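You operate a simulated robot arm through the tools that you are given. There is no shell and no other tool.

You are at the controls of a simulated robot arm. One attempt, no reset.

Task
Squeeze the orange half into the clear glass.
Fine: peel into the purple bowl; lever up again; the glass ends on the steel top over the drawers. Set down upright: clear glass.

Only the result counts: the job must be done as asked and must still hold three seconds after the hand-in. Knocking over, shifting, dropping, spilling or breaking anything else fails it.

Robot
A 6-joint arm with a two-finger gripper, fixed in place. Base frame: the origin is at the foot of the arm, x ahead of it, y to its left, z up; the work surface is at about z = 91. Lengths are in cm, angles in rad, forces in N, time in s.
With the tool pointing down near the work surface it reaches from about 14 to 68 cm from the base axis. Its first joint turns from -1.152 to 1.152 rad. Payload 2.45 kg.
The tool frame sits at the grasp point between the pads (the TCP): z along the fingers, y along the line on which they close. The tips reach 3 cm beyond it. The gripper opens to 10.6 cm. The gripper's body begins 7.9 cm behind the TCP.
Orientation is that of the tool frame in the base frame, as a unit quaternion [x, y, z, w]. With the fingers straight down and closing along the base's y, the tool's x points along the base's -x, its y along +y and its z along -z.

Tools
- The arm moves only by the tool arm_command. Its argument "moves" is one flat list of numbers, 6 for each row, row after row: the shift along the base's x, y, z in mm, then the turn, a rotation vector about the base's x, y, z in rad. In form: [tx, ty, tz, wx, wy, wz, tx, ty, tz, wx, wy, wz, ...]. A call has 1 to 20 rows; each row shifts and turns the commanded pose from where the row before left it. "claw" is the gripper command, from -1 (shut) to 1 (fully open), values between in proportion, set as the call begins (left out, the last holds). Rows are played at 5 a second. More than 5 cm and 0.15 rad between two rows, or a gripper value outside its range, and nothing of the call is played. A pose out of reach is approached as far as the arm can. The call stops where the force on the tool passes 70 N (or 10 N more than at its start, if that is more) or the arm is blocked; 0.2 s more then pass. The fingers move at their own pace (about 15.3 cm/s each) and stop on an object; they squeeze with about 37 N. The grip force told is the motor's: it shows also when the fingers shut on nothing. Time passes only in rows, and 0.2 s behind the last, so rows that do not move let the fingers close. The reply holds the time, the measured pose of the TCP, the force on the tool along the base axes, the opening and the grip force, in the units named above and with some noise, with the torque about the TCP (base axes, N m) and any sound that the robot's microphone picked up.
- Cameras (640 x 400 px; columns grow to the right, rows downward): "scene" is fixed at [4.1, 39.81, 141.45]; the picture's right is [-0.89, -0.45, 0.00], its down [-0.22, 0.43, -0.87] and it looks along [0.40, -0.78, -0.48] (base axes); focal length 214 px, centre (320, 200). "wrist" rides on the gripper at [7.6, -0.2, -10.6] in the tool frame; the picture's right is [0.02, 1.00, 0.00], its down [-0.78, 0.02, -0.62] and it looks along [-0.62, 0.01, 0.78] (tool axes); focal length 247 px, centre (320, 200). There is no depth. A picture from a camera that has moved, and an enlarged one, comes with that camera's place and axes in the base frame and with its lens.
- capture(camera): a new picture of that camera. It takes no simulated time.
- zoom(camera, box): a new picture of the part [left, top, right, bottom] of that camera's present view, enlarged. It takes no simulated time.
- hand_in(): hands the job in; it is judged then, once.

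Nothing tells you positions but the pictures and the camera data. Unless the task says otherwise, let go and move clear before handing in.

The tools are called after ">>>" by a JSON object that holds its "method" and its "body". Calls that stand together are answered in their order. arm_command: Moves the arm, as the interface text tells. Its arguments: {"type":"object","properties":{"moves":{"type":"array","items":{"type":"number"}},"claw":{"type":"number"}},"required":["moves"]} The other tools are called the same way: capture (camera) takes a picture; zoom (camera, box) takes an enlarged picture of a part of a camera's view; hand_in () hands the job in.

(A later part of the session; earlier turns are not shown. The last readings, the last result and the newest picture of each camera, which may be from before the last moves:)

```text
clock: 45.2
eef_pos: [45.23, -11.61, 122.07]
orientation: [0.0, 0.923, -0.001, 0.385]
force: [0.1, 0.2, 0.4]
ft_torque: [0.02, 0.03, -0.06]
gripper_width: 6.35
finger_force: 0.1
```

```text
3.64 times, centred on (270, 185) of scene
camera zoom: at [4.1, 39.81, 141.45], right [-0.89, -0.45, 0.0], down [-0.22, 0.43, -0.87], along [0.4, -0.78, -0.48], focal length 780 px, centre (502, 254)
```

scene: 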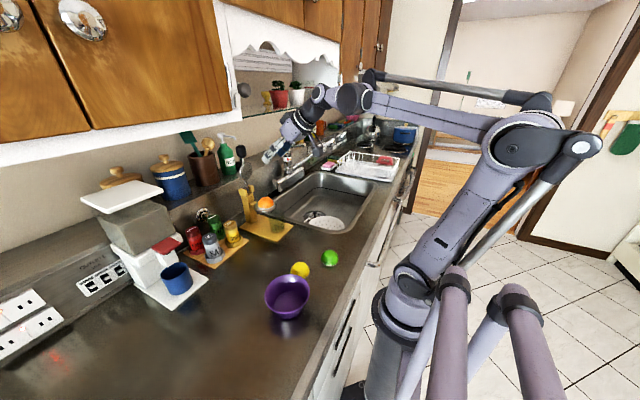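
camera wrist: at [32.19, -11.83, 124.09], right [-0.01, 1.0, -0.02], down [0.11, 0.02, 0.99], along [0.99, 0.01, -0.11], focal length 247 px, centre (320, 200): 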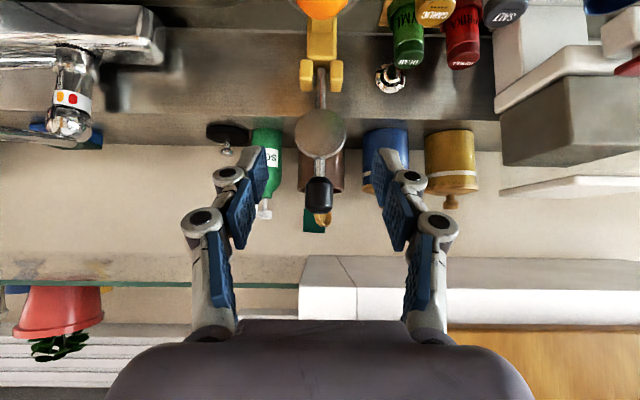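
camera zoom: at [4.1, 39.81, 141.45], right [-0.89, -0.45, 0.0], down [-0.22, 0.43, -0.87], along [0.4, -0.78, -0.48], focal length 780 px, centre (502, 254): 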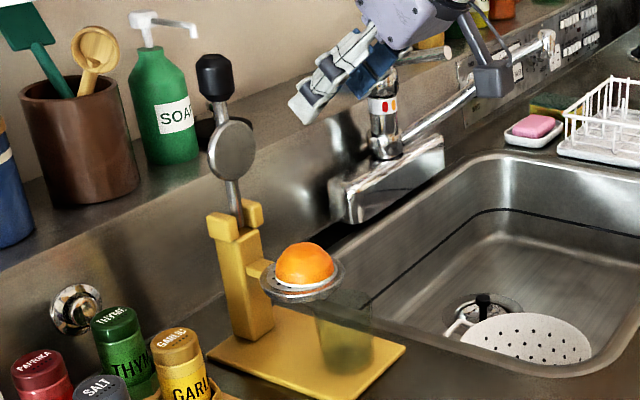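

>>> {"method": "zoom", "body": {"camera": "wrist", "box": [270, 40, 370, 240]}}

>>> {"method": "zoom", "body": {"camera": "wrist", "box": [270, 0, 370, 110]}}

>>> {"method": "zoom", "body": {"camera": "scene", "box": [225, 140, 295, 220]}}

```text
2.00 times, centred on (320, 140) of wrist
camera zoom: at [32.19, -11.83, 124.09], right [-0.01, 1.0, -0.02], down [0.11, 0.02, 0.99], along [0.99, 0.01, -0.11], focal length 494 px, centre (320, 320)
```

zoom: 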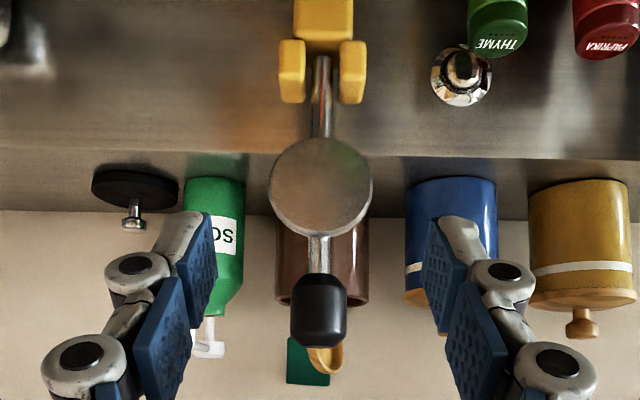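

```text
3.64 times, centred on (320, 55) of wrist
camera zoom: at [32.19, -11.83, 124.09], right [-0.01, 1.0, -0.02], down [0.11, 0.02, 0.99], along [0.99, 0.01, -0.11], focal length 898 px, centre (320, 727)
```

zoom: 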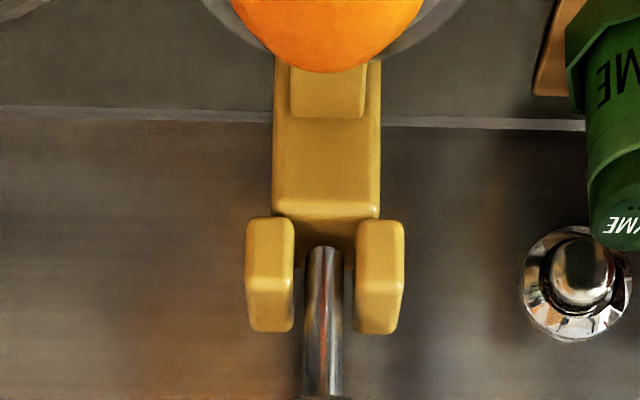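

```text
5.00 times, centred on (260, 180) of scene
camera zoom: at [4.1, 39.81, 141.45], right [-0.89, -0.45, 0.0], down [-0.22, 0.43, -0.87], along [0.4, -0.78, -0.48], focal length 1072 px, centre (620, 300)
```

zoom: 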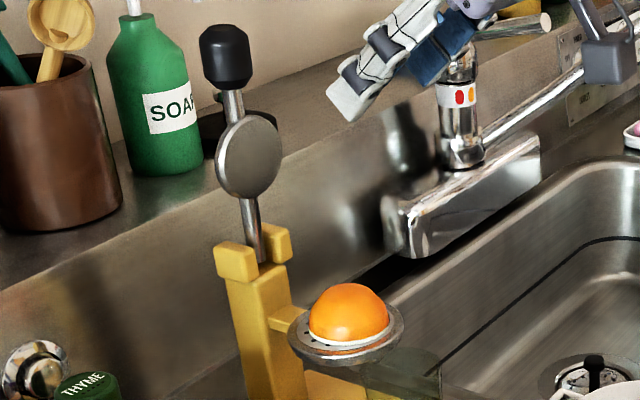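

The lever's knob is at about (59.6, -11.6, 120.5) and the pivot at about (61, 105.5). I'll move the open fingers around the knob.

>>> {"method": "arm_command", "body": {"moves": [40, 0, 0, 0, 0, 0, 40, 0, 0, 0, 0, 0, 30, 0, -3, 0, 0, 0, 0, 0, 0, 0, 0, 0]}}

>>> {"method": "capture", "body": {"camera": "wrist"}}

>>> {"method": "zoom", "body": {"camera": "scene", "box": [215, 100, 325, 220]}}

```text
clock: 46.2
eef_pos: [56.33, -11.66, 121.66]
orientation: [0.0, 0.923, 0.0, 0.384]
force: [-0.8, -0.3, 0.5]
ft_torque: [-0.01, 0.0, 0.01]
gripper_width: 6.36
finger_force: 0.0
```

```text
taken
camera wrist: at [43.21, -11.8, 123.76], right [-0.02, 1.0, -0.02], down [0.11, 0.02, 0.99], along [0.99, 0.01, -0.11], focal length 247 px, centre (320, 200)
```

wrist: 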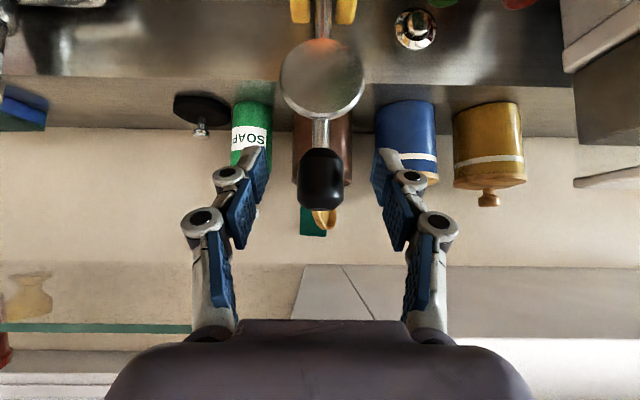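

```text
3.33 times, centred on (270, 160) of scene
camera zoom: at [4.11, 39.81, 141.45], right [-0.89, -0.45, 0.0], down [-0.22, 0.43, -0.87], along [0.4, -0.78, -0.48], focal length 715 px, centre (487, 333)
```

zoom: 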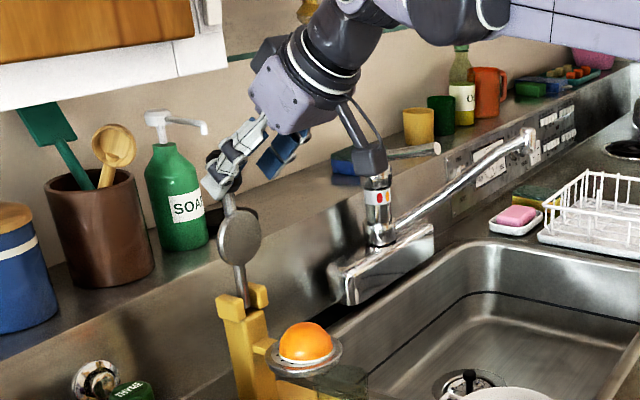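

>>> {"method": "arm_command", "body": {"moves": [10, 0, 0, 0, 0, 0, 8, 0, 0, 0, 0, 0, 0, 0, 0, 0, 0, 0]}}

>>> {"method": "arm_command", "body": {"moves": [0, 0, 0, 0, 0, 0, 0, 0, 0, 0, 0, 0], "claw": -0.3}}

>>> {"method": "capture", "body": {"camera": "wrist"}}

>>> {"method": "zoom", "body": {"camera": "scene", "box": [225, 110, 295, 220]}}

```text
clock: 47.0
eef_pos: [58.05, -11.65, 121.78]
orientation: [0.0, 0.923, 0.0, 0.384]
force: [0.3, -0.5, 0.5]
ft_torque: [0.01, 0.02, 0.02]
gripper_width: 6.37
finger_force: 0.1
```

```text
clock: 47.6
eef_pos: [58.0, -11.58, 121.7]
orientation: [0.0, 0.923, 0.0, 0.385]
force: [0.6, 0.4, 0.7]
ft_torque: [-0.04, 0.02, 0.03]
gripper_width: 3.72
finger_force: 0.2
```

```text
taken
camera wrist: at [44.99, -11.85, 123.8], right [-0.02, 1.0, -0.02], down [0.11, 0.02, 0.99], along [0.99, 0.01, -0.11], focal length 247 px, centre (320, 200)
```

wrist: 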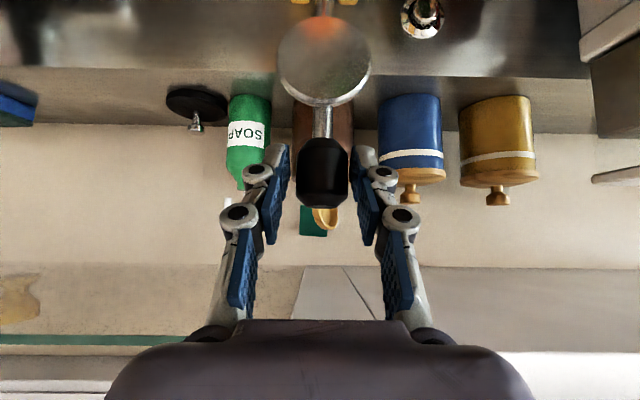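

```text
3.64 times, centred on (260, 165) of scene
camera zoom: at [4.1, 39.81, 141.45], right [-0.89, -0.45, 0.0], down [-0.22, 0.43, -0.87], along [0.4, -0.78, -0.48], focal length 780 px, centre (538, 327)
```

zoom: 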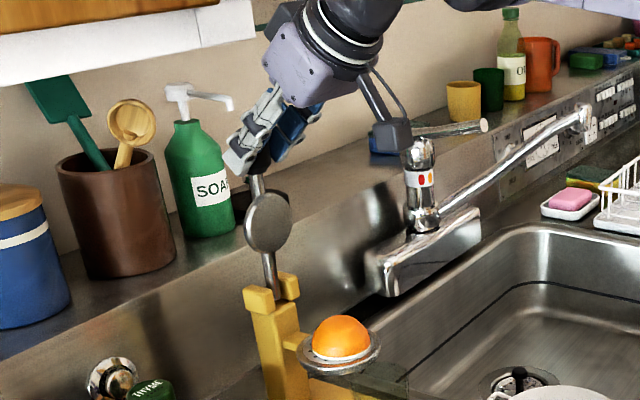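

Centred on the knob. I'll close on it now.

>>> {"method": "arm_command", "body": {"moves": [0, 0, 0, 0, 0, 0, 0, 0, 0, 0, 0, 0], "claw": -0.7}}

>>> {"method": "zoom", "body": {"camera": "wrist", "box": [220, 60, 420, 260]}}

```text
clock: 48.2
eef_pos: [58.03, -11.45, 121.7]
orientation: [-0.001, 0.924, 0.001, 0.384]
force: [-1.6, 8.1, 1.5]
ft_torque: [0.23, 0.03, 0.22]
gripper_width: 3.12
finger_force: 44.8
```

```text
2.00 times, centred on (320, 160) of wrist
camera zoom: at [44.98, -11.75, 123.81], right [-0.02, 1.0, -0.01], down [0.11, 0.02, 0.99], along [0.99, 0.01, -0.11], focal length 494 px, centre (320, 280)
```

zoom: 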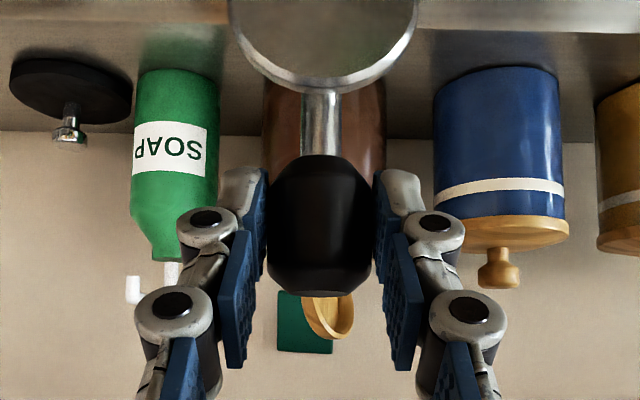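

>>> {"method": "arm_command", "body": {"moves": [0, 1.2, 0, 0, 0, 0, 0, 0, 0, 0, 0, 0]}}

>>> {"method": "arm_command", "body": {"moves": [-5, 0, -0.6, 0, 0, 0, 0, 0, 0, 0, 0, 0]}}

```text
clock: 48.8
eef_pos: [58.07, -11.57, 121.76]
orientation: [0.001, 0.923, -0.001, 0.385]
force: [-1.5, 5.4, 2.1]
ft_torque: [0.16, 0.19, 0.09]
gripper_width: 3.09
finger_force: 45.0
```

```text
clock: 49.4
eef_pos: [57.64, -11.44, 121.77]
orientation: [0.0, 0.923, 0.0, 0.385]
force: [11.9, 5.2, 2.3]
ft_torque: [0.12, -1.55, 0.12]
gripper_width: 3.07
finger_force: 44.9
```

>>> {"method": "arm_command", "body": {"moves": [-5, 0, -0.8, 0, 0, 0, 0, 0, 0, 0, 0, 0]}}

>>> {"method": "arm_command", "body": {"moves": [-5, 0, -1, 0, 0, 0, 0, 0, 0, 0, 0, 0]}}

>>> {"method": "zoom", "body": {"camera": "wrist", "box": [220, 60, 420, 260]}}

>>> {"method": "zoom", "body": {"camera": "scene", "box": [225, 110, 295, 220]}}

```text
clock: 50.0
eef_pos: [57.13, -11.56, 121.73]
orientation: [0.0, 0.923, 0.0, 0.385]
force: [7.8, 4.8, 9.0]
ft_torque: [0.11, -1.51, 0.1]
gripper_width: 3.09
finger_force: 44.9
```

```text
clock: 50.6
eef_pos: [56.56, -11.49, 121.63]
orientation: [0.001, 0.923, -0.001, 0.386]
force: [6.9, 4.5, 13.2]
ft_torque: [0.09, -1.61, 0.12]
gripper_width: 3.1
finger_force: 45.4
```

```text
2.00 times, centred on (320, 160) of wrist
camera zoom: at [43.53, -11.7, 123.62], right [-0.01, 1.0, -0.02], down [0.11, 0.02, 0.99], along [0.99, 0.01, -0.11], focal length 494 px, centre (320, 280)
```

zoom: 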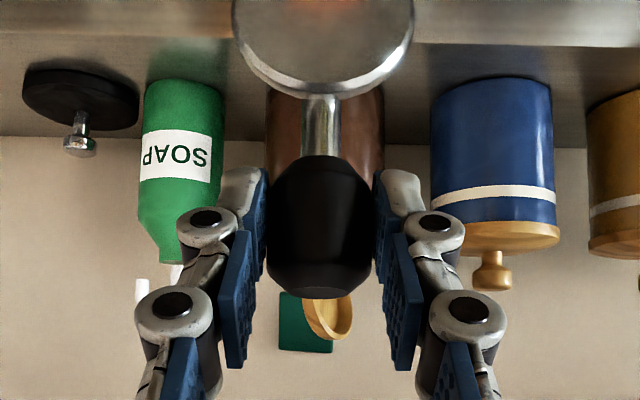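

```text
3.64 times, centred on (260, 165) of scene
camera zoom: at [4.1, 39.83, 141.44], right [-0.89, -0.45, 0.0], down [-0.22, 0.43, -0.87], along [0.4, -0.78, -0.48], focal length 780 px, centre (538, 327)
```

zoom: 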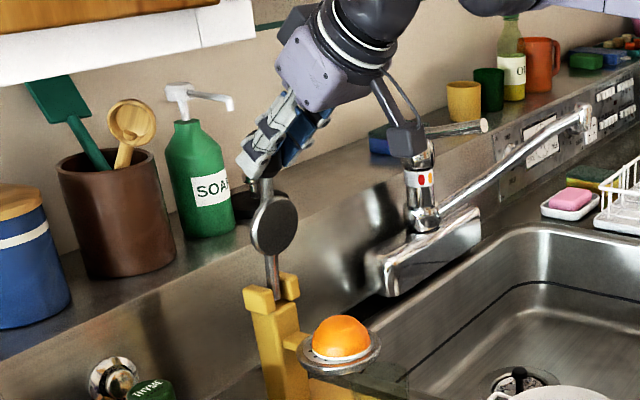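

The lever rotates as expected, but the grip adds some torsion. I'll relieve the radial load and turn the tool together with the lever from here on.

>>> {"method": "arm_command", "body": {"moves": [0, 0, 1, 0, 0, 0, 0, 0, 0, 0, 0, 0]}}

>>> {"method": "arm_command", "body": {"moves": [-6.9, 0, -2.2, 0, -0.0436, 0, -6.8, 0, -2.3, 0, -0.0436, 0, 0, 0, 0, 0, 0, 0]}}

```text
clock: 51.2
eef_pos: [56.57, -11.59, 121.64]
orientation: [0.0, 0.923, -0.001, 0.384]
force: [9.4, 3.1, 2.8]
ft_torque: [0.02, -1.52, 0.04]
gripper_width: 3.1
finger_force: 45.4
```

```text
clock: 52.0
eef_pos: [55.22, -11.49, 121.32]
orientation: [0.0, 0.905, 0.001, 0.425]
force: [3.8, 1.7, 10.7]
ft_torque: [0.02, -1.07, 0.04]
gripper_width: 3.11
finger_force: 44.8
```

>>> {"method": "arm_command", "body": {"moves": [-6.7, 0, -2.2, 0, -0.0436, 0, -6.6, 0, -2.4, 0, -0.0436, 0, 0, 0, 0, 0, 0, 0]}}

>>> {"method": "arm_command", "body": {"moves": [-6.4, 0, -3, 0, -0.0436, 0, -6.3, 0, -3.3, 0, -0.0436, 0, 0, 0, 0, 0, 0, 0]}}

>>> {"method": "zoom", "body": {"camera": "scene", "box": [225, 110, 315, 240]}}

>>> {"method": "capture", "body": {"camera": "wrist"}}

```text
clock: 52.8
eef_pos: [53.89, -11.45, 120.64]
orientation: [0.0, 0.886, 0.0, 0.463]
force: [6.2, -0.7, 2.3]
ft_torque: [0.03, -1.03, -0.01]
gripper_width: 3.08
finger_force: 44.9
```

```text
clock: 53.6
eef_pos: [52.58, -11.41, 119.97]
orientation: [0.0, 0.865, 0.0, 0.501]
force: [-2.6, -5.7, 3.6]
ft_torque: [-0.06, -0.13, -0.14]
gripper_width: 3.08
finger_force: 45.3
```

```text
3.08 times, centred on (270, 175) of scene
camera zoom: at [4.09, 39.79, 141.46], right [-0.89, -0.45, 0.0], down [-0.22, 0.43, -0.87], along [0.4, -0.78, -0.49], focal length 660 px, centre (474, 277)
```

zoom: 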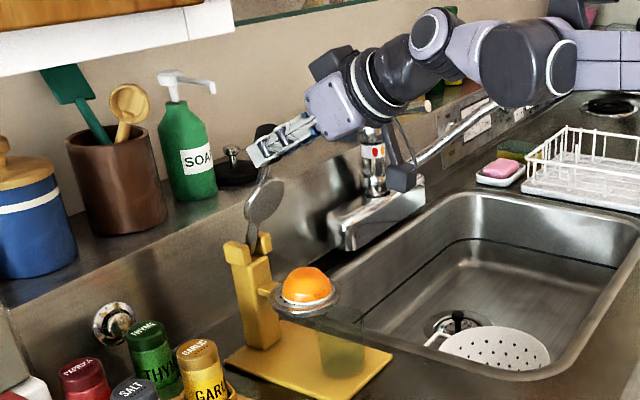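

```text
taken
camera wrist: at [39.43, -11.71, 118.7], right [-0.01, 1.0, -0.02], down [-0.15, 0.02, 0.99], along [0.99, 0.01, 0.15], focal length 247 px, centre (320, 200)
```

wrist: 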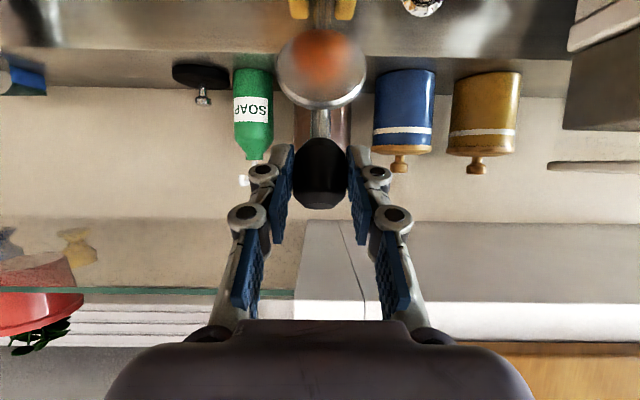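

The forces are low and the lever follows. Continuing along the arc.

>>> {"method": "arm_command", "body": {"moves": [-6.1, -0.5, -3.8, 0, -0.0436, 0, -6.0, -0.5, -4.0, 0, -0.0436, 0, 0, 0, 0, 0, 0, 0]}}

>>> {"method": "arm_command", "body": {"moves": [-5.7, 0, -4.4, 0, -0.0436, 0, -5.6, 0, -4.5, 0, -0.0436, 0, 0, 0, 0, 0, 0, 0]}}

>>> {"method": "zoom", "body": {"camera": "scene", "box": [225, 110, 315, 240]}}

```text
clock: 54.4
eef_pos: [51.4, -11.48, 119.31]
orientation: [0.0, 0.842, 0.0, 0.539]
force: [-6.9, 2.8, 10.0]
ft_torque: [0.0, -0.14, 0.18]
gripper_width: 3.09
finger_force: 45.0
```

```text
clock: 55.2
eef_pos: [50.26, -11.48, 118.44]
orientation: [0.001, 0.818, 0.001, 0.575]
force: [-9.1, 7.3, 21.4]
ft_torque: [0.03, -1.13, 0.28]
gripper_width: 3.13
finger_force: 44.9
```

```text
3.08 times, centred on (270, 175) of scene
camera zoom: at [4.04, 39.85, 141.44], right [-0.89, -0.45, 0.0], down [-0.22, 0.43, -0.87], along [0.4, -0.78, -0.48], focal length 660 px, centre (474, 277)
```

zoom: 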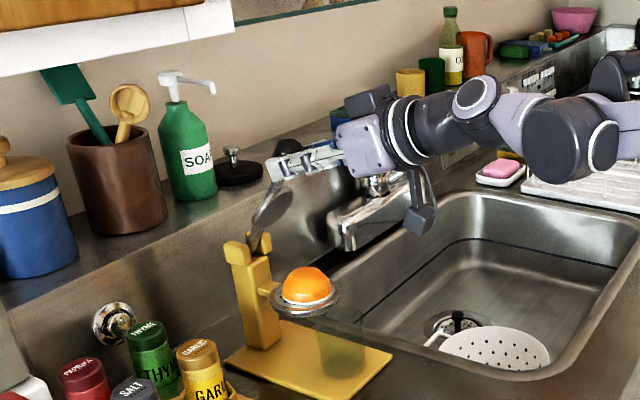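

>>> {"method": "arm_command", "body": {"moves": [-1, -0.6, 1.4, 0, 0, 0, 0, 0, 0, 0, 0, 0]}}

>>> {"method": "arm_command", "body": {"moves": [-5.4, 0, -4.6, 0, -0.0436, 0, -5.3, 0, -4.8, 0, -0.0436, 0, 0, 0, 0, 0, 0, 0]}}

```text
clock: 55.8
eef_pos: [50.2, -11.62, 118.48]
orientation: [-0.001, 0.819, 0.0, 0.575]
force: [11.7, 8.8, -0.5]
ft_torque: [0.11, -1.28, 0.21]
gripper_width: 3.1
finger_force: 44.4
```

```text
clock: 56.6
eef_pos: [49.17, -11.54, 117.43]
orientation: [0.0, 0.793, 0.0, 0.609]
force: [3.1, 10.1, -3.9]
ft_torque: [0.02, -0.13, 0.33]
gripper_width: 3.08
finger_force: 44.8
```

>>> {"method": "arm_command", "body": {"moves": [-4.9, 0.5, -5.4, 0, -0.0436, 0, -4.9, 0.5, -5.4, 0, -0.0436, 0, 0, 0, 0, 0, 0, 0]}}

>>> {"method": "arm_command", "body": {"moves": [-4.4, 0, -5.8, 0, -0.0436, 0, -4.4, 0, -5.8, 0, -0.0436, 0, 0, 0, 0, 0, 0, 0]}}

>>> {"method": "zoom", "body": {"camera": "scene", "box": [225, 130, 315, 240]}}

>>> {"method": "capture", "body": {"camera": "wrist"}}

```text
clock: 57.4
eef_pos: [48.07, -11.52, 116.43]
orientation: [0.001, 0.765, -0.001, 0.644]
force: [-0.6, 6.8, -5.9]
ft_torque: [-0.02, 0.49, 0.29]
gripper_width: 3.11
finger_force: 45.3
```

```text
clock: 58.2
eef_pos: [47.3, -11.49, 115.3]
orientation: [0.001, 0.736, -0.001, 0.677]
force: [-2.1, 8.8, -1.6]
ft_torque: [-0.06, 0.01, 0.2]
gripper_width: 3.07
finger_force: 45.4
```

```text
3.64 times, centred on (270, 185) of scene
camera zoom: at [4.1, 39.84, 141.44], right [-0.89, -0.45, 0.0], down [-0.22, 0.43, -0.87], along [0.4, -0.78, -0.48], focal length 780 px, centre (502, 254)
```

zoom: 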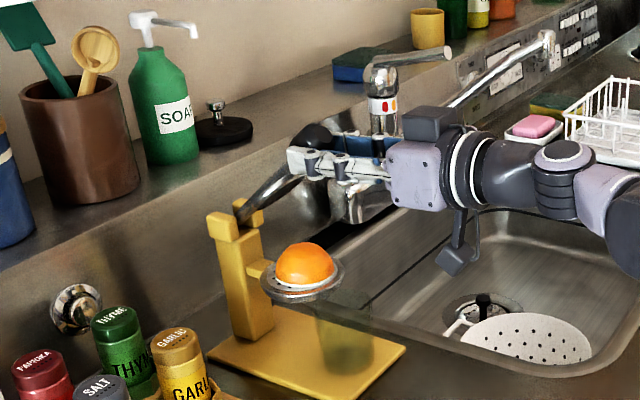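

```text
taken
camera wrist: at [35.88, -11.73, 108.59], right [0.0, 1.0, -0.02], down [-0.55, 0.02, 0.83], along [0.83, 0.01, 0.55], focal length 247 px, centre (320, 200)
```

wrist: 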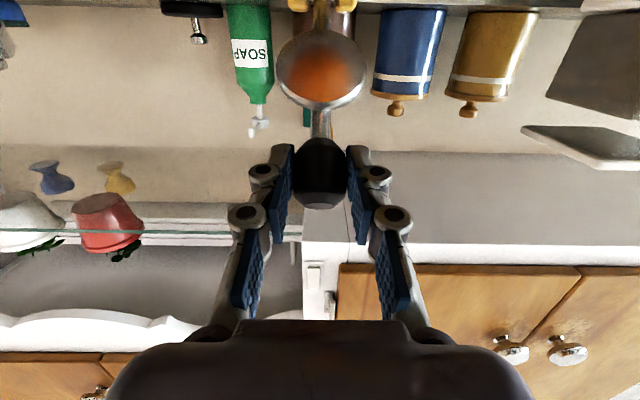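

>>> {"method": "arm_command", "body": {"moves": [-3.9, 0.5, -6.1, 0, -0.041, 0, -3.8, 0.5, -6.1, 0, -0.041, 0, 0, 0, 0, 0, 0, 0]}}

>>> {"method": "arm_command", "body": {"moves": [-3.4, 0, -5.7, 0, 0, 0, -3.3, 0, -5.7, 0, 0, 0, 0, 0, 0, 0, 0, 0]}}

>>> {"method": "arm_command", "body": {"moves": [-2.9, 0, -5.9, 0, 0, 0, -2.8, 0, -6, 0, 0, 0, 0, 0, 0, 0, 0, 0]}}

>>> {"method": "zoom", "body": {"camera": "scene", "box": [225, 130, 315, 240]}}

```text
clock: 59.0
eef_pos: [46.38, -11.5, 114.12]
orientation: [0.002, 0.708, -0.001, 0.707]
force: [1.5, 3.4, 10.5]
ft_torque: [0.16, -1.5, 0.1]
gripper_width: 3.13
finger_force: 45.0
```

```text
clock: 59.8
eef_pos: [45.7, -11.46, 113.02]
orientation: [0.001, 0.708, 0.0, 0.706]
force: [-2.6, -1.2, 10.2]
ft_torque: [0.1, -1.49, -0.09]
gripper_width: 3.1
finger_force: 45.6
```

```text
clock: 60.6
eef_pos: [45.13, -11.46, 111.86]
orientation: [0.001, 0.708, 0.0, 0.706]
force: [-5.6, -3.6, 12.2]
ft_torque: [0.08, -1.51, -0.1]
gripper_width: 3.08
finger_force: 45.0
```

```text
3.64 times, centred on (270, 185) of scene
camera zoom: at [4.06, 39.81, 141.45], right [-0.89, -0.45, 0.0], down [-0.22, 0.43, -0.87], along [0.4, -0.78, -0.48], focal length 780 px, centre (502, 254)
```

zoom: 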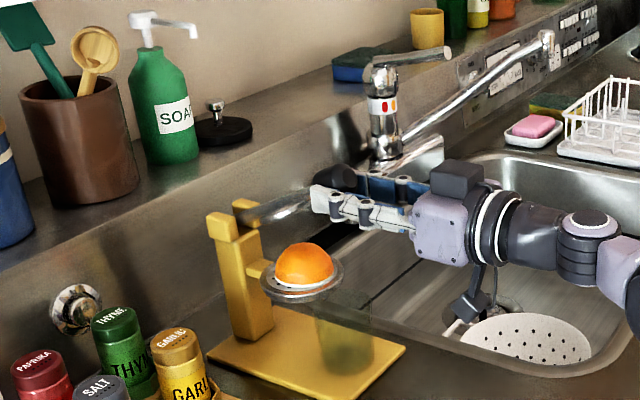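

>>> {"method": "arm_command", "body": {"moves": [-2.9, -0.3, -6.0, 0, 0, 0, -2.4, -0.2, -6.2, 0, 0, 0, 0, 0, 0, 0, 0, 0]}}

>>> {"method": "arm_command", "body": {"moves": [-1.8, 0, -6.3, 0, 0, 0, -1.7, 0, -6.4, 0, 0, 0, 0, 0, 0, 0, 0, 0]}}

>>> {"method": "zoom", "body": {"camera": "scene", "box": [225, 130, 315, 240]}}

>>> {"method": "capture", "body": {"camera": "wrist"}}

```text
clock: 61.4
eef_pos: [44.62, -11.43, 110.54]
orientation: [0.0, 0.708, 0.0, 0.706]
force: [-5.2, -3.5, 9.6]
ft_torque: [0.03, -1.5, -0.07]
gripper_width: 3.12
finger_force: 45.0
```

```text
clock: 62.2
eef_pos: [44.34, -11.57, 109.31]
orientation: [0.0, 0.707, 0.0, 0.707]
force: [-13.9, -3.0, 11.1]
ft_torque: [0.1, -1.49, -0.08]
gripper_width: 3.1
finger_force: 45.6
```

```text
3.64 times, centred on (270, 185) of scene
camera zoom: at [4.04, 39.81, 141.46], right [-0.89, -0.45, 0.0], down [-0.22, 0.43, -0.87], along [0.4, -0.78, -0.48], focal length 780 px, centre (502, 254)
```

zoom: 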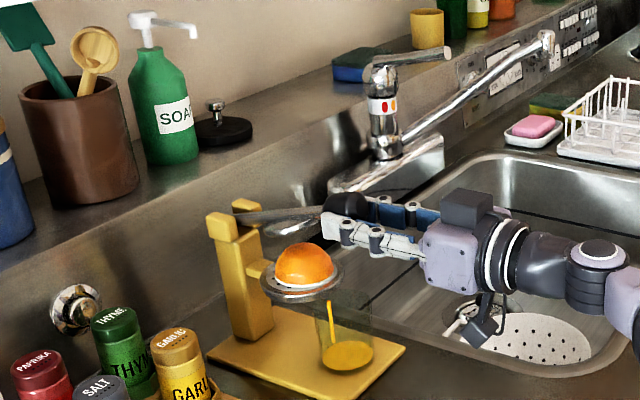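

```text
taken
camera wrist: at [33.47, -11.71, 101.69], right [0.0, 1.0, -0.02], down [-0.62, 0.02, 0.78], along [0.78, 0.01, 0.62], focal length 247 px, centre (320, 200)
```

wrist: 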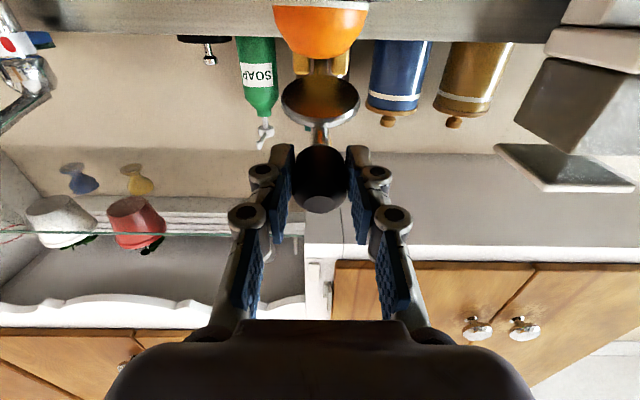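

Juice is already streaming into the glass. I'll continue pressing gently, with a small radial correction.

>>> {"method": "arm_command", "body": {"moves": [-1.2, 0, 0, 0, 0, 0, -1.2, 0, -3.2, 0, 0, 0, -1.2, 0, -3.2, 0, 0, 0, 0, 0, 0, 0, 0, 0]}}

>>> {"method": "zoom", "body": {"camera": "scene", "box": [225, 130, 315, 240]}}

>>> {"method": "zoom", "body": {"camera": "scene", "box": [260, 180, 320, 240]}}

```text
clock: 63.2
eef_pos: [44.12, -11.52, 108.62]
orientation: [0.0, 0.708, 0.0, 0.706]
force: [11.2, -3.5, 5.6]
ft_torque: [0.06, -1.27, -0.05]
gripper_width: 3.11
finger_force: 44.5
```

```text
3.64 times, centred on (270, 185) of scene
camera zoom: at [4.13, 39.81, 141.45], right [-0.89, -0.45, 0.0], down [-0.22, 0.43, -0.87], along [0.4, -0.78, -0.49], focal length 780 px, centre (502, 254)
```

zoom: 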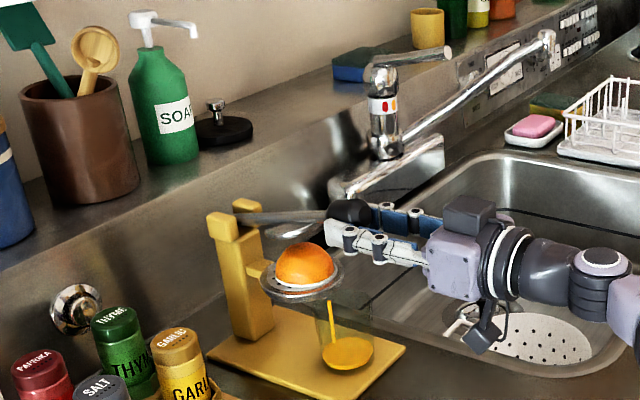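

```text
6.67 times, centred on (290, 210) of scene
camera zoom: at [4.13, 39.81, 141.45], right [-0.89, -0.45, 0.0], down [-0.22, 0.43, -0.87], along [0.4, -0.78, -0.49], focal length 1430 px, centre (520, 133)
```

zoom: 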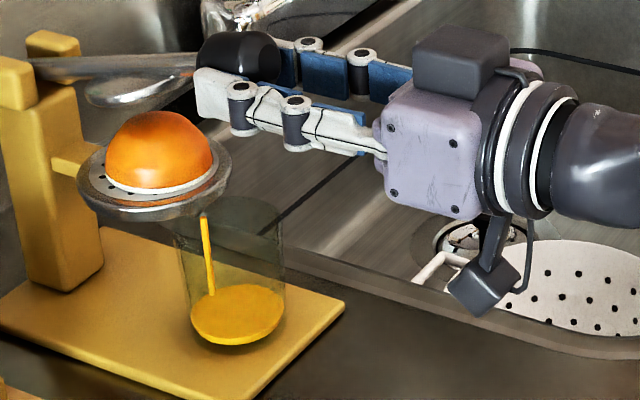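

>>> {"method": "arm_command", "body": {"moves": [-0.2, 0, -3.2, 0, 0, 0, 0, 0, -3.3, 0, 0, 0, 0, 0, 0, 0, 0, 0]}}

>>> {"method": "arm_command", "body": {"moves": [-0.5, 0, -3.3, 0, 0, 0, -0.5, 0, -3.3, 0, 0, 0, 0, 0, 0, 0, 0, 0]}}

>>> {"method": "zoom", "body": {"camera": "scene", "box": [260, 180, 320, 240]}}

```text
clock: 64.0
eef_pos: [43.82, -11.49, 107.97]
orientation: [0.001, 0.707, -0.001, 0.707]
force: [-3.4, -3.0, 8.2]
ft_torque: [0.1, -1.38, -0.09]
gripper_width: 3.08
finger_force: 44.9
```

```text
clock: 64.8
eef_pos: [43.74, -11.54, 107.48]
orientation: [0.001, 0.708, -0.001, 0.706]
force: [-11.8, -4.5, 8.9]
ft_torque: [0.11, -1.46, -0.12]
gripper_width: 3.11
finger_force: 45.4
```

```text
6.67 times, centred on (290, 210) of scene
camera zoom: at [4.05, 39.8, 141.46], right [-0.89, -0.45, 0.0], down [-0.22, 0.43, -0.87], along [0.4, -0.78, -0.48], focal length 1430 px, centre (520, 133)
```

zoom: 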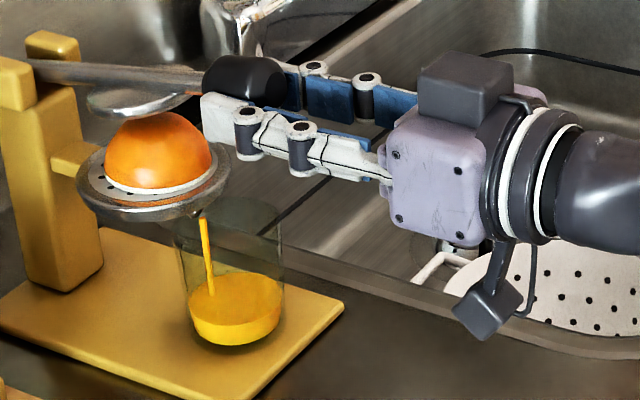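

The juice level is rising and the disc now rests on the peel. Continuing down slowly.

>>> {"method": "arm_command", "body": {"moves": [-0.8, 0, -3.3, 0, 0, 0, -0.3, 0, -3.3, 0, 0, 0, 0, 0, 0, 0, 0, 0]}}

>>> {"method": "arm_command", "body": {"moves": [-0.2, 0, -3.3, 0, 0, 0, -0.1, 0, -3.3, 0, 0, 0, 0, 0, 0, 0, 0, 0]}}

>>> {"method": "zoom", "body": {"camera": "scene", "box": [260, 180, 320, 240]}}

```text
clock: 65.6
eef_pos: [43.71, -11.47, 106.55]
orientation: [0.0, 0.708, 0.0, 0.706]
force: [-6.7, -3.3, 8.9]
ft_torque: [0.08, -1.44, -0.1]
gripper_width: 3.1
finger_force: 45.2
```

```text
clock: 66.4
eef_pos: [43.76, -11.61, 106.16]
orientation: [0.0, 0.709, 0.001, 0.705]
force: [-9.3, -3.3, 7.9]
ft_torque: [0.11, -1.49, -0.11]
gripper_width: 3.13
finger_force: 45.2
```

```text
6.67 times, centred on (290, 210) of scene
camera zoom: at [4.06, 39.81, 141.45], right [-0.89, -0.45, 0.0], down [-0.22, 0.43, -0.87], along [0.4, -0.78, -0.48], focal length 1430 px, centre (520, 133)
```

zoom: 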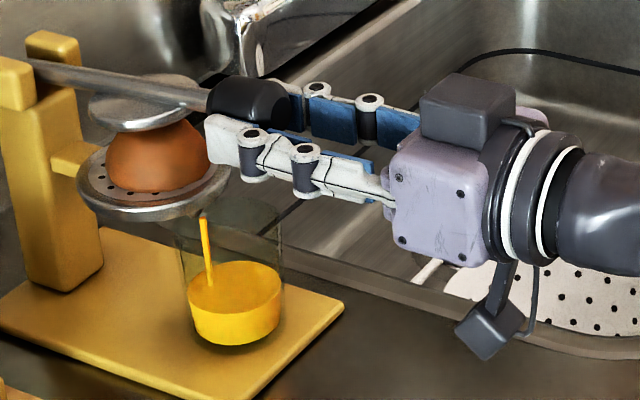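

The orange has turned into a brownish, squeezed peel. I'll press a little further to make sure it is fully squeezed.

>>> {"method": "arm_command", "body": {"moves": [-0.6, 0, -3.3, 0, 0, 0, 0, 0, -3.3, 0, 0, 0, 0, 0, 0, 0, 0, 0]}}

>>> {"method": "zoom", "body": {"camera": "scene", "box": [260, 180, 320, 240]}}

>>> {"method": "arm_command", "body": {"moves": [0.2, 0, -3.3, 0, 0, 0, 0.3, 0, -3.3, 0, 0, 0, 0, 0, 0, 0, 0, 0]}}

>>> {"method": "zoom", "body": {"camera": "scene", "box": [260, 180, 320, 240]}}

```text
clock: 67.2
eef_pos: [43.62, -11.5, 106.19]
orientation: [-0.001, 0.709, 0.0, 0.705]
force: [-13.1, -3.2, 0.7]
ft_torque: [0.13, -0.32, -0.05]
gripper_width: 3.1
finger_force: 45.3
out of reach, approached as far as the arm can: row 1, 2
```

```text
6.67 times, centred on (290, 210) of scene
camera zoom: at [4.07, 39.8, 141.45], right [-0.89, -0.45, 0.0], down [-0.22, 0.43, -0.87], along [0.4, -0.78, -0.48], focal length 1430 px, centre (520, 133)
```

zoom: 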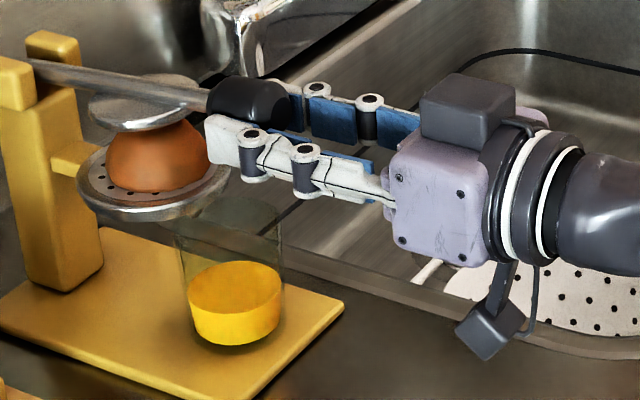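

```text
clock: 68.0
eef_pos: [43.73, -11.44, 106.33]
orientation: [0.0, 0.709, -0.001, 0.705]
force: [-31.7, -1.0, -5.6]
ft_torque: [-0.03, 0.65, -0.08]
gripper_width: 3.11
finger_force: 44.7
out of reach, approached as far as the arm can: row 1, 2
```

```text
6.67 times, centred on (290, 210) of scene
camera zoom: at [4.01, 39.81, 141.46], right [-0.89, -0.45, 0.0], down [-0.22, 0.43, -0.87], along [0.4, -0.78, -0.48], focal length 1430 px, centre (520, 133)
```

zoom: 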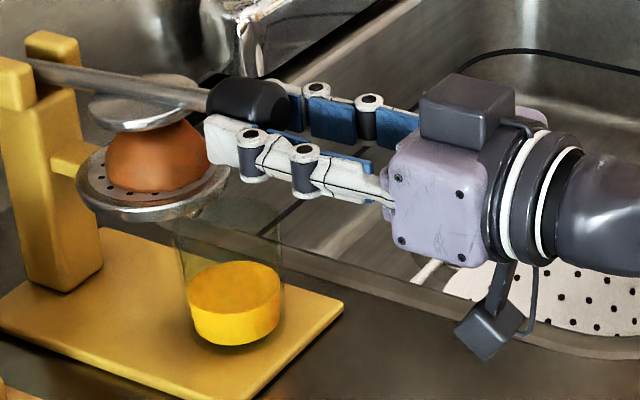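

The tool reached a joint limit at this tilt. I'll go back to the last good pose to relieve the load, then re-approach from above to press further.

>>> {"method": "arm_command", "body": {"moves": [0, 0, 6.6, 0, 0, 0, 0, 0, 0, 0, 0, 0]}}

```text
clock: 68.6
eef_pos: [43.87, -11.58, 106.86]
orientation: [-0.001, 0.708, 0.0, 0.706]
force: [-18.0, 0.0, -9.6]
ft_torque: [-0.15, 1.34, -0.02]
gripper_width: 3.11
finger_force: 44.6
```

>>> {"method": "arm_command", "body": {"moves": [-1.5, 0, 0, 0, 0, 0, 0, 0, 0, 0, 0, 0]}}

>>> {"method": "arm_command", "body": {"moves": [0, 0, 0, 0, 0, 0, 0, 0, 0, 0, 0, 0], "claw": -0.2}}

>>> {"method": "zoom", "body": {"camera": "scene", "box": [250, 170, 320, 240]}}

>>> {"method": "capture", "body": {"camera": "wrist"}}

```text
clock: 69.2
eef_pos: [43.9, -11.56, 106.93]
orientation: [-0.001, 0.707, 0.001, 0.707]
force: [12.2, 0.3, -0.7]
ft_torque: [-0.36, -0.12, 0.02]
gripper_width: 3.12
finger_force: 44.9
```

```text
clock: 69.8
eef_pos: [43.74, -11.45, 106.72]
orientation: [0.001, 0.708, -0.001, 0.706]
force: [0.4, -0.3, 0.5]
ft_torque: [0.0, -0.02, -0.01]
gripper_width: 4.23
finger_force: 0.0
```

```text
5.71 times, centred on (285, 205) of scene
camera zoom: at [4.1, 39.81, 141.45], right [-0.89, -0.45, 0.0], down [-0.22, 0.43, -0.87], along [0.4, -0.78, -0.48], focal length 1226 px, centre (520, 171)
```

zoom: 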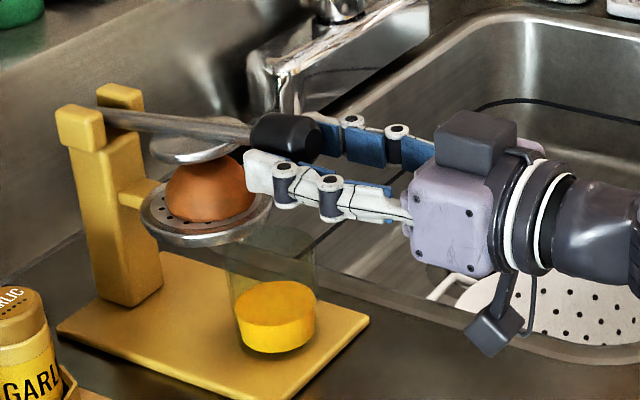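

```text
taken
camera wrist: at [32.92, -11.72, 99.16], right [0.0, 1.0, -0.02], down [-0.62, 0.02, 0.78], along [0.78, 0.01, 0.62], focal length 247 px, centre (320, 200)
```

wrist: 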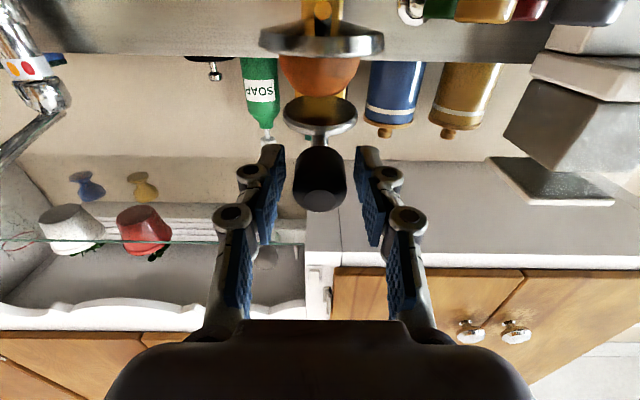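

The lever holds its place by itself. I'll lift the fingers off, turn the tool straight down, close it and press from above on the knob to confirm a full squeeze.

>>> {"method": "arm_command", "body": {"moves": [0, 0, 30, 0, 0, 0, 0, 0, 35, 0, 0, 0, 0, 0, 35, 0, 0, 0, 0, 0, 0, 0, 0.143, 0, 0, 0, 0, 0, 0.143, 0, 0, 0, 0, 0, 0.143, 0, 0, 0, 0, 0, 0.143, 0, 0, 0, 0, 0, 0.143, 0, 0, 0, 0, 0, 0.143, 0, 0, 0, 0, 0, 0.143, 0, 0, 0, 0, 0, 0.143, 0, 0, 0, 0, 0, 0.143, 0, 0, 0, 0, 0, 0.143, 0, 0, 0, 0, 0, 0.14, 0, 0, 0, 0, 0, 0, 0]}}

>>> {"method": "arm_command", "body": {"moves": [0, 0, 0, 0, 0, 0, 0, 0, 0, 0, 0, 0, 0, 0, 0, 0, 0, 0], "claw": -1}}

>>> {"method": "capture", "body": {"camera": "wrist"}}

>>> {"method": "zoom", "body": {"camera": "scene", "box": [230, 120, 330, 240]}}

```text
clock: 73.0
eef_pos: [43.72, -11.49, 116.85]
orientation: [0.0, 1.0, 0.0, -0.002]
force: [0.6, -0.2, -0.5]
ft_torque: [0.01, -0.02, 0.0]
gripper_width: 4.26
finger_force: 0.0
```

```text
clock: 73.8
eef_pos: [43.64, -11.45, 116.77]
orientation: [0.0, 1.0, -0.001, 0.0]
force: [-0.6, -0.8, 0.2]
ft_torque: [-0.01, -0.01, -0.02]
gripper_width: 0.01
finger_force: 28.9
```

```text
taken
camera wrist: at [35.92, -11.75, 127.4], right [-0.02, 1.0, 0.0], down [0.78, 0.02, 0.62], along [0.62, 0.01, -0.78], focal length 247 px, centre (320, 200)
```

wrist: 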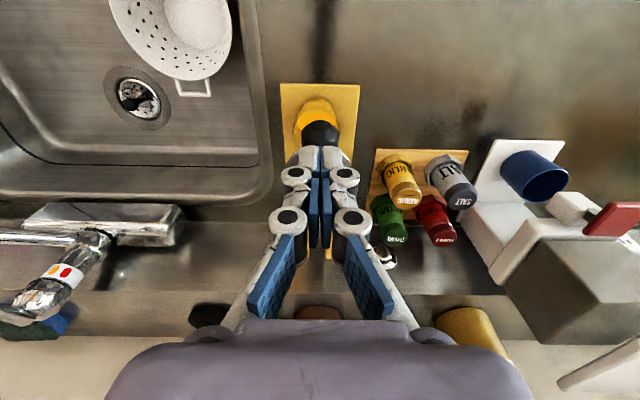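

```text
3.33 times, centred on (280, 180) of scene
camera zoom: at [4.1, 39.81, 141.45], right [-0.89, -0.45, 0.0], down [-0.22, 0.43, -0.87], along [0.4, -0.78, -0.48], focal length 715 px, centre (453, 267)
```

zoom: 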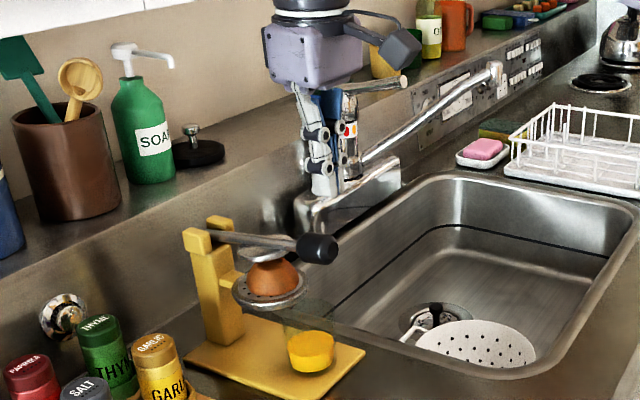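

>>> {"method": "arm_command", "body": {"moves": [20, -1, -20, 0, 0, 0, 0, 0, -25, 0, 0, 0, 0, 0, -10, 0, 0, 0, 0, 0, 0, 0, 0, 0]}}

>>> {"method": "zoom", "body": {"camera": "scene", "box": [240, 150, 310, 230]}}

```text
clock: 74.8
eef_pos: [45.76, -11.63, 111.29]
orientation: [0.0, 1.0, 0.001, -0.001]
force: [-0.4, -0.4, 0.1]
ft_torque: [0.04, 0.0, 0.03]
gripper_width: 0.0
finger_force: 28.6
```

```text
5.00 times, centred on (275, 190) of scene
camera zoom: at [4.1, 39.81, 141.45], right [-0.89, -0.45, 0.0], down [-0.22, 0.43, -0.87], along [0.4, -0.78, -0.48], focal length 1072 px, centre (545, 250)
```

zoom: 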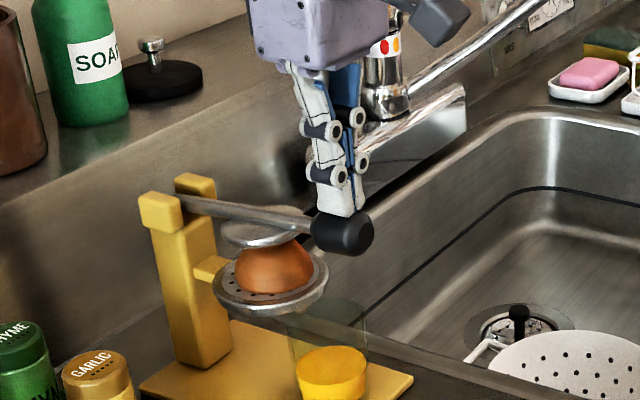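

Fingertips are just above the knob. I'll press down in small steps and watch the force and the juice.

>>> {"method": "arm_command", "body": {"moves": [0, 0, -4, 0, 0, 0, 0, 0, 0, 0, 0, 0]}}

>>> {"method": "arm_command", "body": {"moves": [0, 0, -3, 0, 0, 0, 0, 0, 0, 0, 0, 0]}}

>>> {"method": "arm_command", "body": {"moves": [0, 0, -3, 0, 0, 0, 0, 0, 0, 0, 0, 0]}}

>>> {"method": "zoom", "body": {"camera": "scene", "box": [240, 150, 310, 230]}}

```text
clock: 75.4
eef_pos: [45.68, -11.65, 110.87]
orientation: [-0.001, 1.0, 0.0, 0.0]
force: [-1.3, 0.4, -0.6]
ft_torque: [-0.01, -0.03, 0.0]
gripper_width: 0.0
finger_force: 28.2
```

```text
clock: 76.0
eef_pos: [45.75, -11.67, 110.66]
orientation: [0.001, 1.0, 0.001, -0.001]
force: [0.4, -0.5, 1.3]
ft_torque: [0.02, 0.01, -0.02]
gripper_width: 0.02
finger_force: 28.4
```

```text
clock: 76.6
eef_pos: [45.72, -11.61, 110.28]
orientation: [0.0, 1.0, 0.0, -0.001]
force: [0.4, -0.4, -0.5]
ft_torque: [0.0, 0.01, 0.01]
gripper_width: 0.0
finger_force: 29.1
```

```text
5.00 times, centred on (275, 190) of scene
camera zoom: at [4.1, 39.81, 141.45], right [-0.89, -0.45, 0.0], down [-0.22, 0.43, -0.87], along [0.4, -0.78, -0.48], focal length 1072 px, centre (545, 250)
```

zoom: 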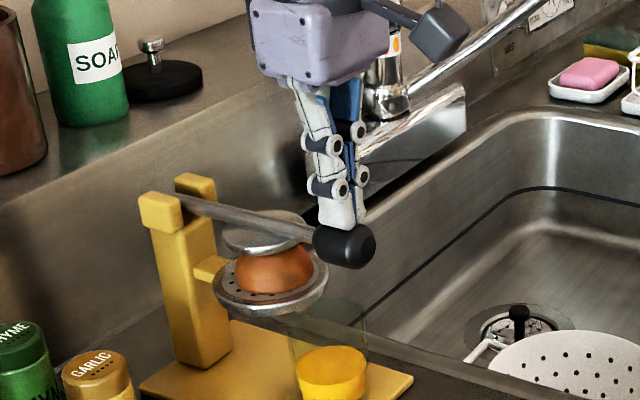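

>>> {"method": "arm_command", "body": {"moves": [0, 0, -4, 0, 0, 0, 0, 0, 0, 0, 0, 0]}}

>>> {"method": "arm_command", "body": {"moves": [0, 0, -4, 0, 0, 0, 0, 0, 0, 0, 0, 0]}}

>>> {"method": "zoom", "body": {"camera": "scene", "box": [240, 150, 310, 230]}}

```text
clock: 77.2
eef_pos: [45.65, -11.69, 110.15]
orientation: [0.0, 1.0, 0.0, 0.001]
force: [3.4, -0.5, 46.2]
ft_torque: [0.01, -0.57, 0.02]
gripper_width: 0.59
finger_force: 28.4
```

```text
clock: 77.6
eef_pos: [45.78, -11.71, 110.12]
orientation: [0.0, 1.0, 0.0, 0.0]
force: [-2.3, -0.3, 15.0]
ft_torque: [0.05, -0.09, 0.12]
gripper_width: 0.03
finger_force: 28.7
stopped in row 1: the force on the tool passed its limit at 78 N (the readings are from after the stop); the commanded pose is now the measured one
```

```text
5.00 times, centred on (275, 190) of scene
camera zoom: at [4.07, 39.82, 141.45], right [-0.89, -0.45, 0.0], down [-0.22, 0.43, -0.87], along [0.4, -0.78, -0.48], focal length 1072 px, centre (545, 250)
```

zoom: 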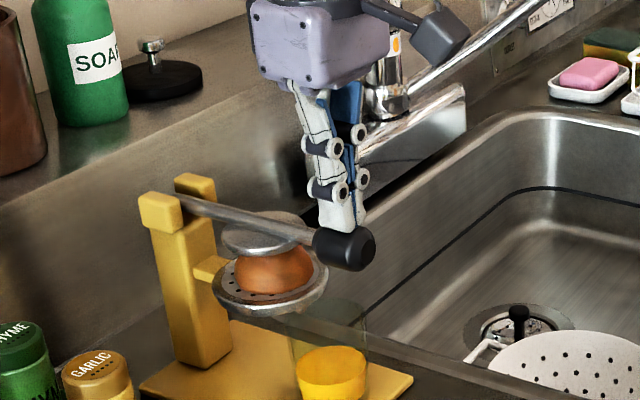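

The lever has reached its stop and no more juice flows, so the squeeze is complete. Next I'll raise the fingers, re-orient to a near-horizontal pose in front of the knob and grip it to lift the lever back up.

>>> {"method": "arm_command", "body": {"moves": [0, 0, 40, 0, 0, 0, -40, 0, 30, 0, 0, 0, -38, 0, 0, 0, 0, 0, 0, 0, 0, 0, 0, 0]}}

>>> {"method": "arm_command", "body": {"moves": [0, 0, -10, 0, -0.1358, 0, 0, 0, -10, 0, -0.1358, 0, 0, 0, -10, 0, -0.1358, 0, 0, 0, -10, 0, -0.1358, 0, 0, 0, -10, 0, -0.1358, 0, 0, 0, -10, 0, -0.1358, 0, 0, 0, -10, 0, -0.1358, 0, 0, 0, -10, 0, -0.1358, 0, 0, 0, -10, 0, -0.1358, 0, 0, 0, 0, 0, 0, 0], "claw": 0.04}}

>>> {"method": "capture", "body": {"camera": "wrist"}}

>>> {"method": "zoom", "body": {"camera": "scene", "box": [230, 140, 330, 240]}}

```text
clock: 78.6
eef_pos: [37.92, -11.67, 117.01]
orientation: [0.0, 1.0, 0.0, 0.0]
force: [-0.5, -0.3, -0.3]
ft_torque: [0.04, -0.01, -0.01]
gripper_width: 0.0
finger_force: 28.3
```

```text
clock: 80.8
eef_pos: [37.94, -11.64, 108.03]
orientation: [0.0, 0.818, 0.0, 0.575]
force: [0.8, -0.6, 0.5]
ft_torque: [-0.01, 0.03, -0.04]
gripper_width: 5.52
finger_force: 0.1
```

```text
taken
camera wrist: at [25.23, -11.8, 104.38], right [-0.01, 1.0, -0.02], down [-0.32, 0.02, 0.95], along [0.95, 0.01, 0.32], focal length 247 px, centre (320, 200)
```

wrist: 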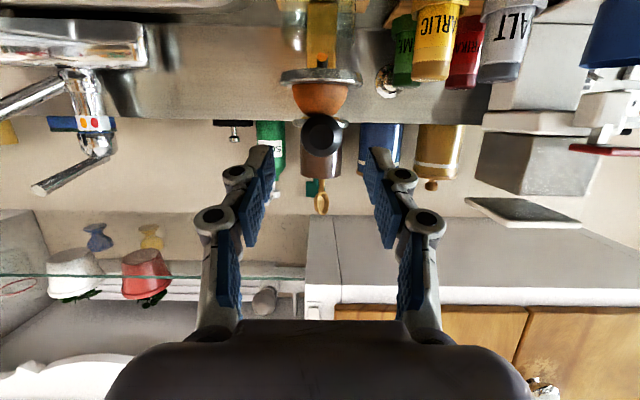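

```text
4.00 times, centred on (280, 190) of scene
camera zoom: at [4.1, 39.81, 141.45], right [-0.89, -0.45, 0.0], down [-0.22, 0.43, -0.87], along [0.4, -0.78, -0.48], focal length 858 px, centre (480, 240)
```

zoom: 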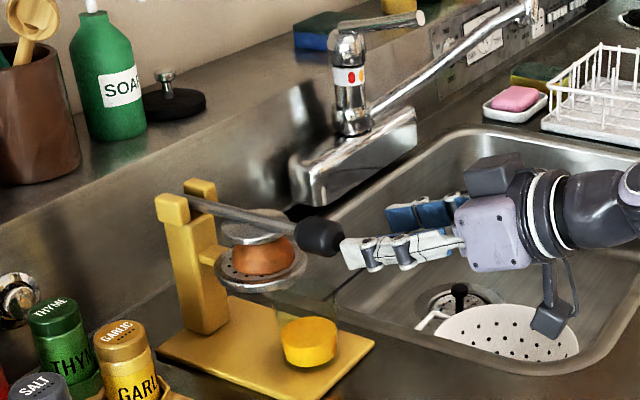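

>>> {"method": "arm_command", "body": {"moves": [20, 0, -8, 0, 0, 0, 20, 0, -6, 0, 0, 0, 20, 0, -5, 0, 0, 0, 0, 0, 0, 0, 0, 0]}}

>>> {"method": "zoom", "body": {"camera": "wrist", "box": [220, 60, 420, 240]}}

>>> {"method": "zoom", "body": {"camera": "scene", "box": [240, 160, 310, 230]}}

```text
clock: 81.8
eef_pos: [43.96, -11.48, 106.16]
orientation: [0.0, 0.818, 0.0, 0.575]
force: [0.4, -0.1, -0.3]
ft_torque: [-0.03, -0.02, -0.03]
gripper_width: 5.5
finger_force: 0.0
```

```text
2.22 times, centred on (320, 150) of wrist
camera zoom: at [31.24, -11.77, 102.58], right [-0.01, 1.0, -0.02], down [-0.32, 0.02, 0.95], along [0.95, 0.01, 0.32], focal length 549 px, centre (320, 311)
```

zoom: 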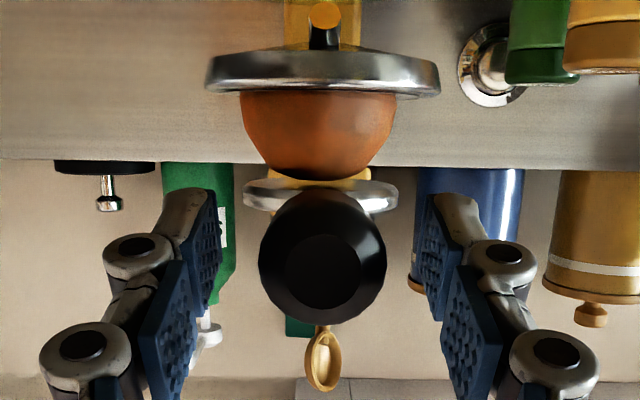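

```text
5.71 times, centred on (275, 195) of scene
camera zoom: at [4.1, 39.81, 141.45], right [-0.89, -0.45, 0.0], down [-0.22, 0.43, -0.87], along [0.4, -0.78, -0.48], focal length 1226 px, centre (577, 229)
```

zoom: 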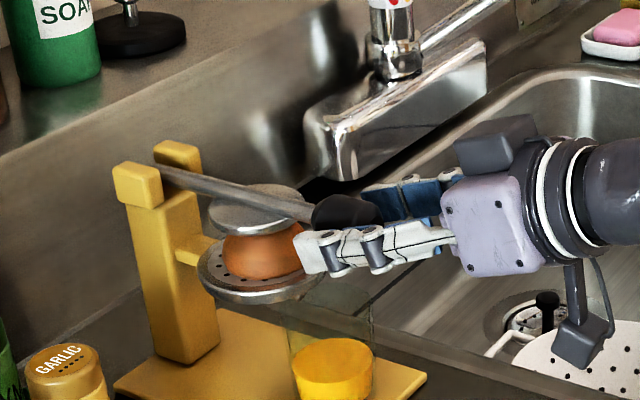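

>>> {"method": "arm_command", "body": {"moves": [0, 0, 0, 0, 0, 0, 0, 0, 0, 0, 0, 0, 0, 0, 0, 0, 0, 0], "claw": -0.7}}

```text
clock: 82.6
eef_pos: [43.94, -11.44, 106.14]
orientation: [0.0, 0.819, 0.001, 0.574]
force: [-2.7, 6.1, 1.7]
ft_torque: [0.06, -0.11, 0.18]
gripper_width: 3.13
finger_force: 45.4
```

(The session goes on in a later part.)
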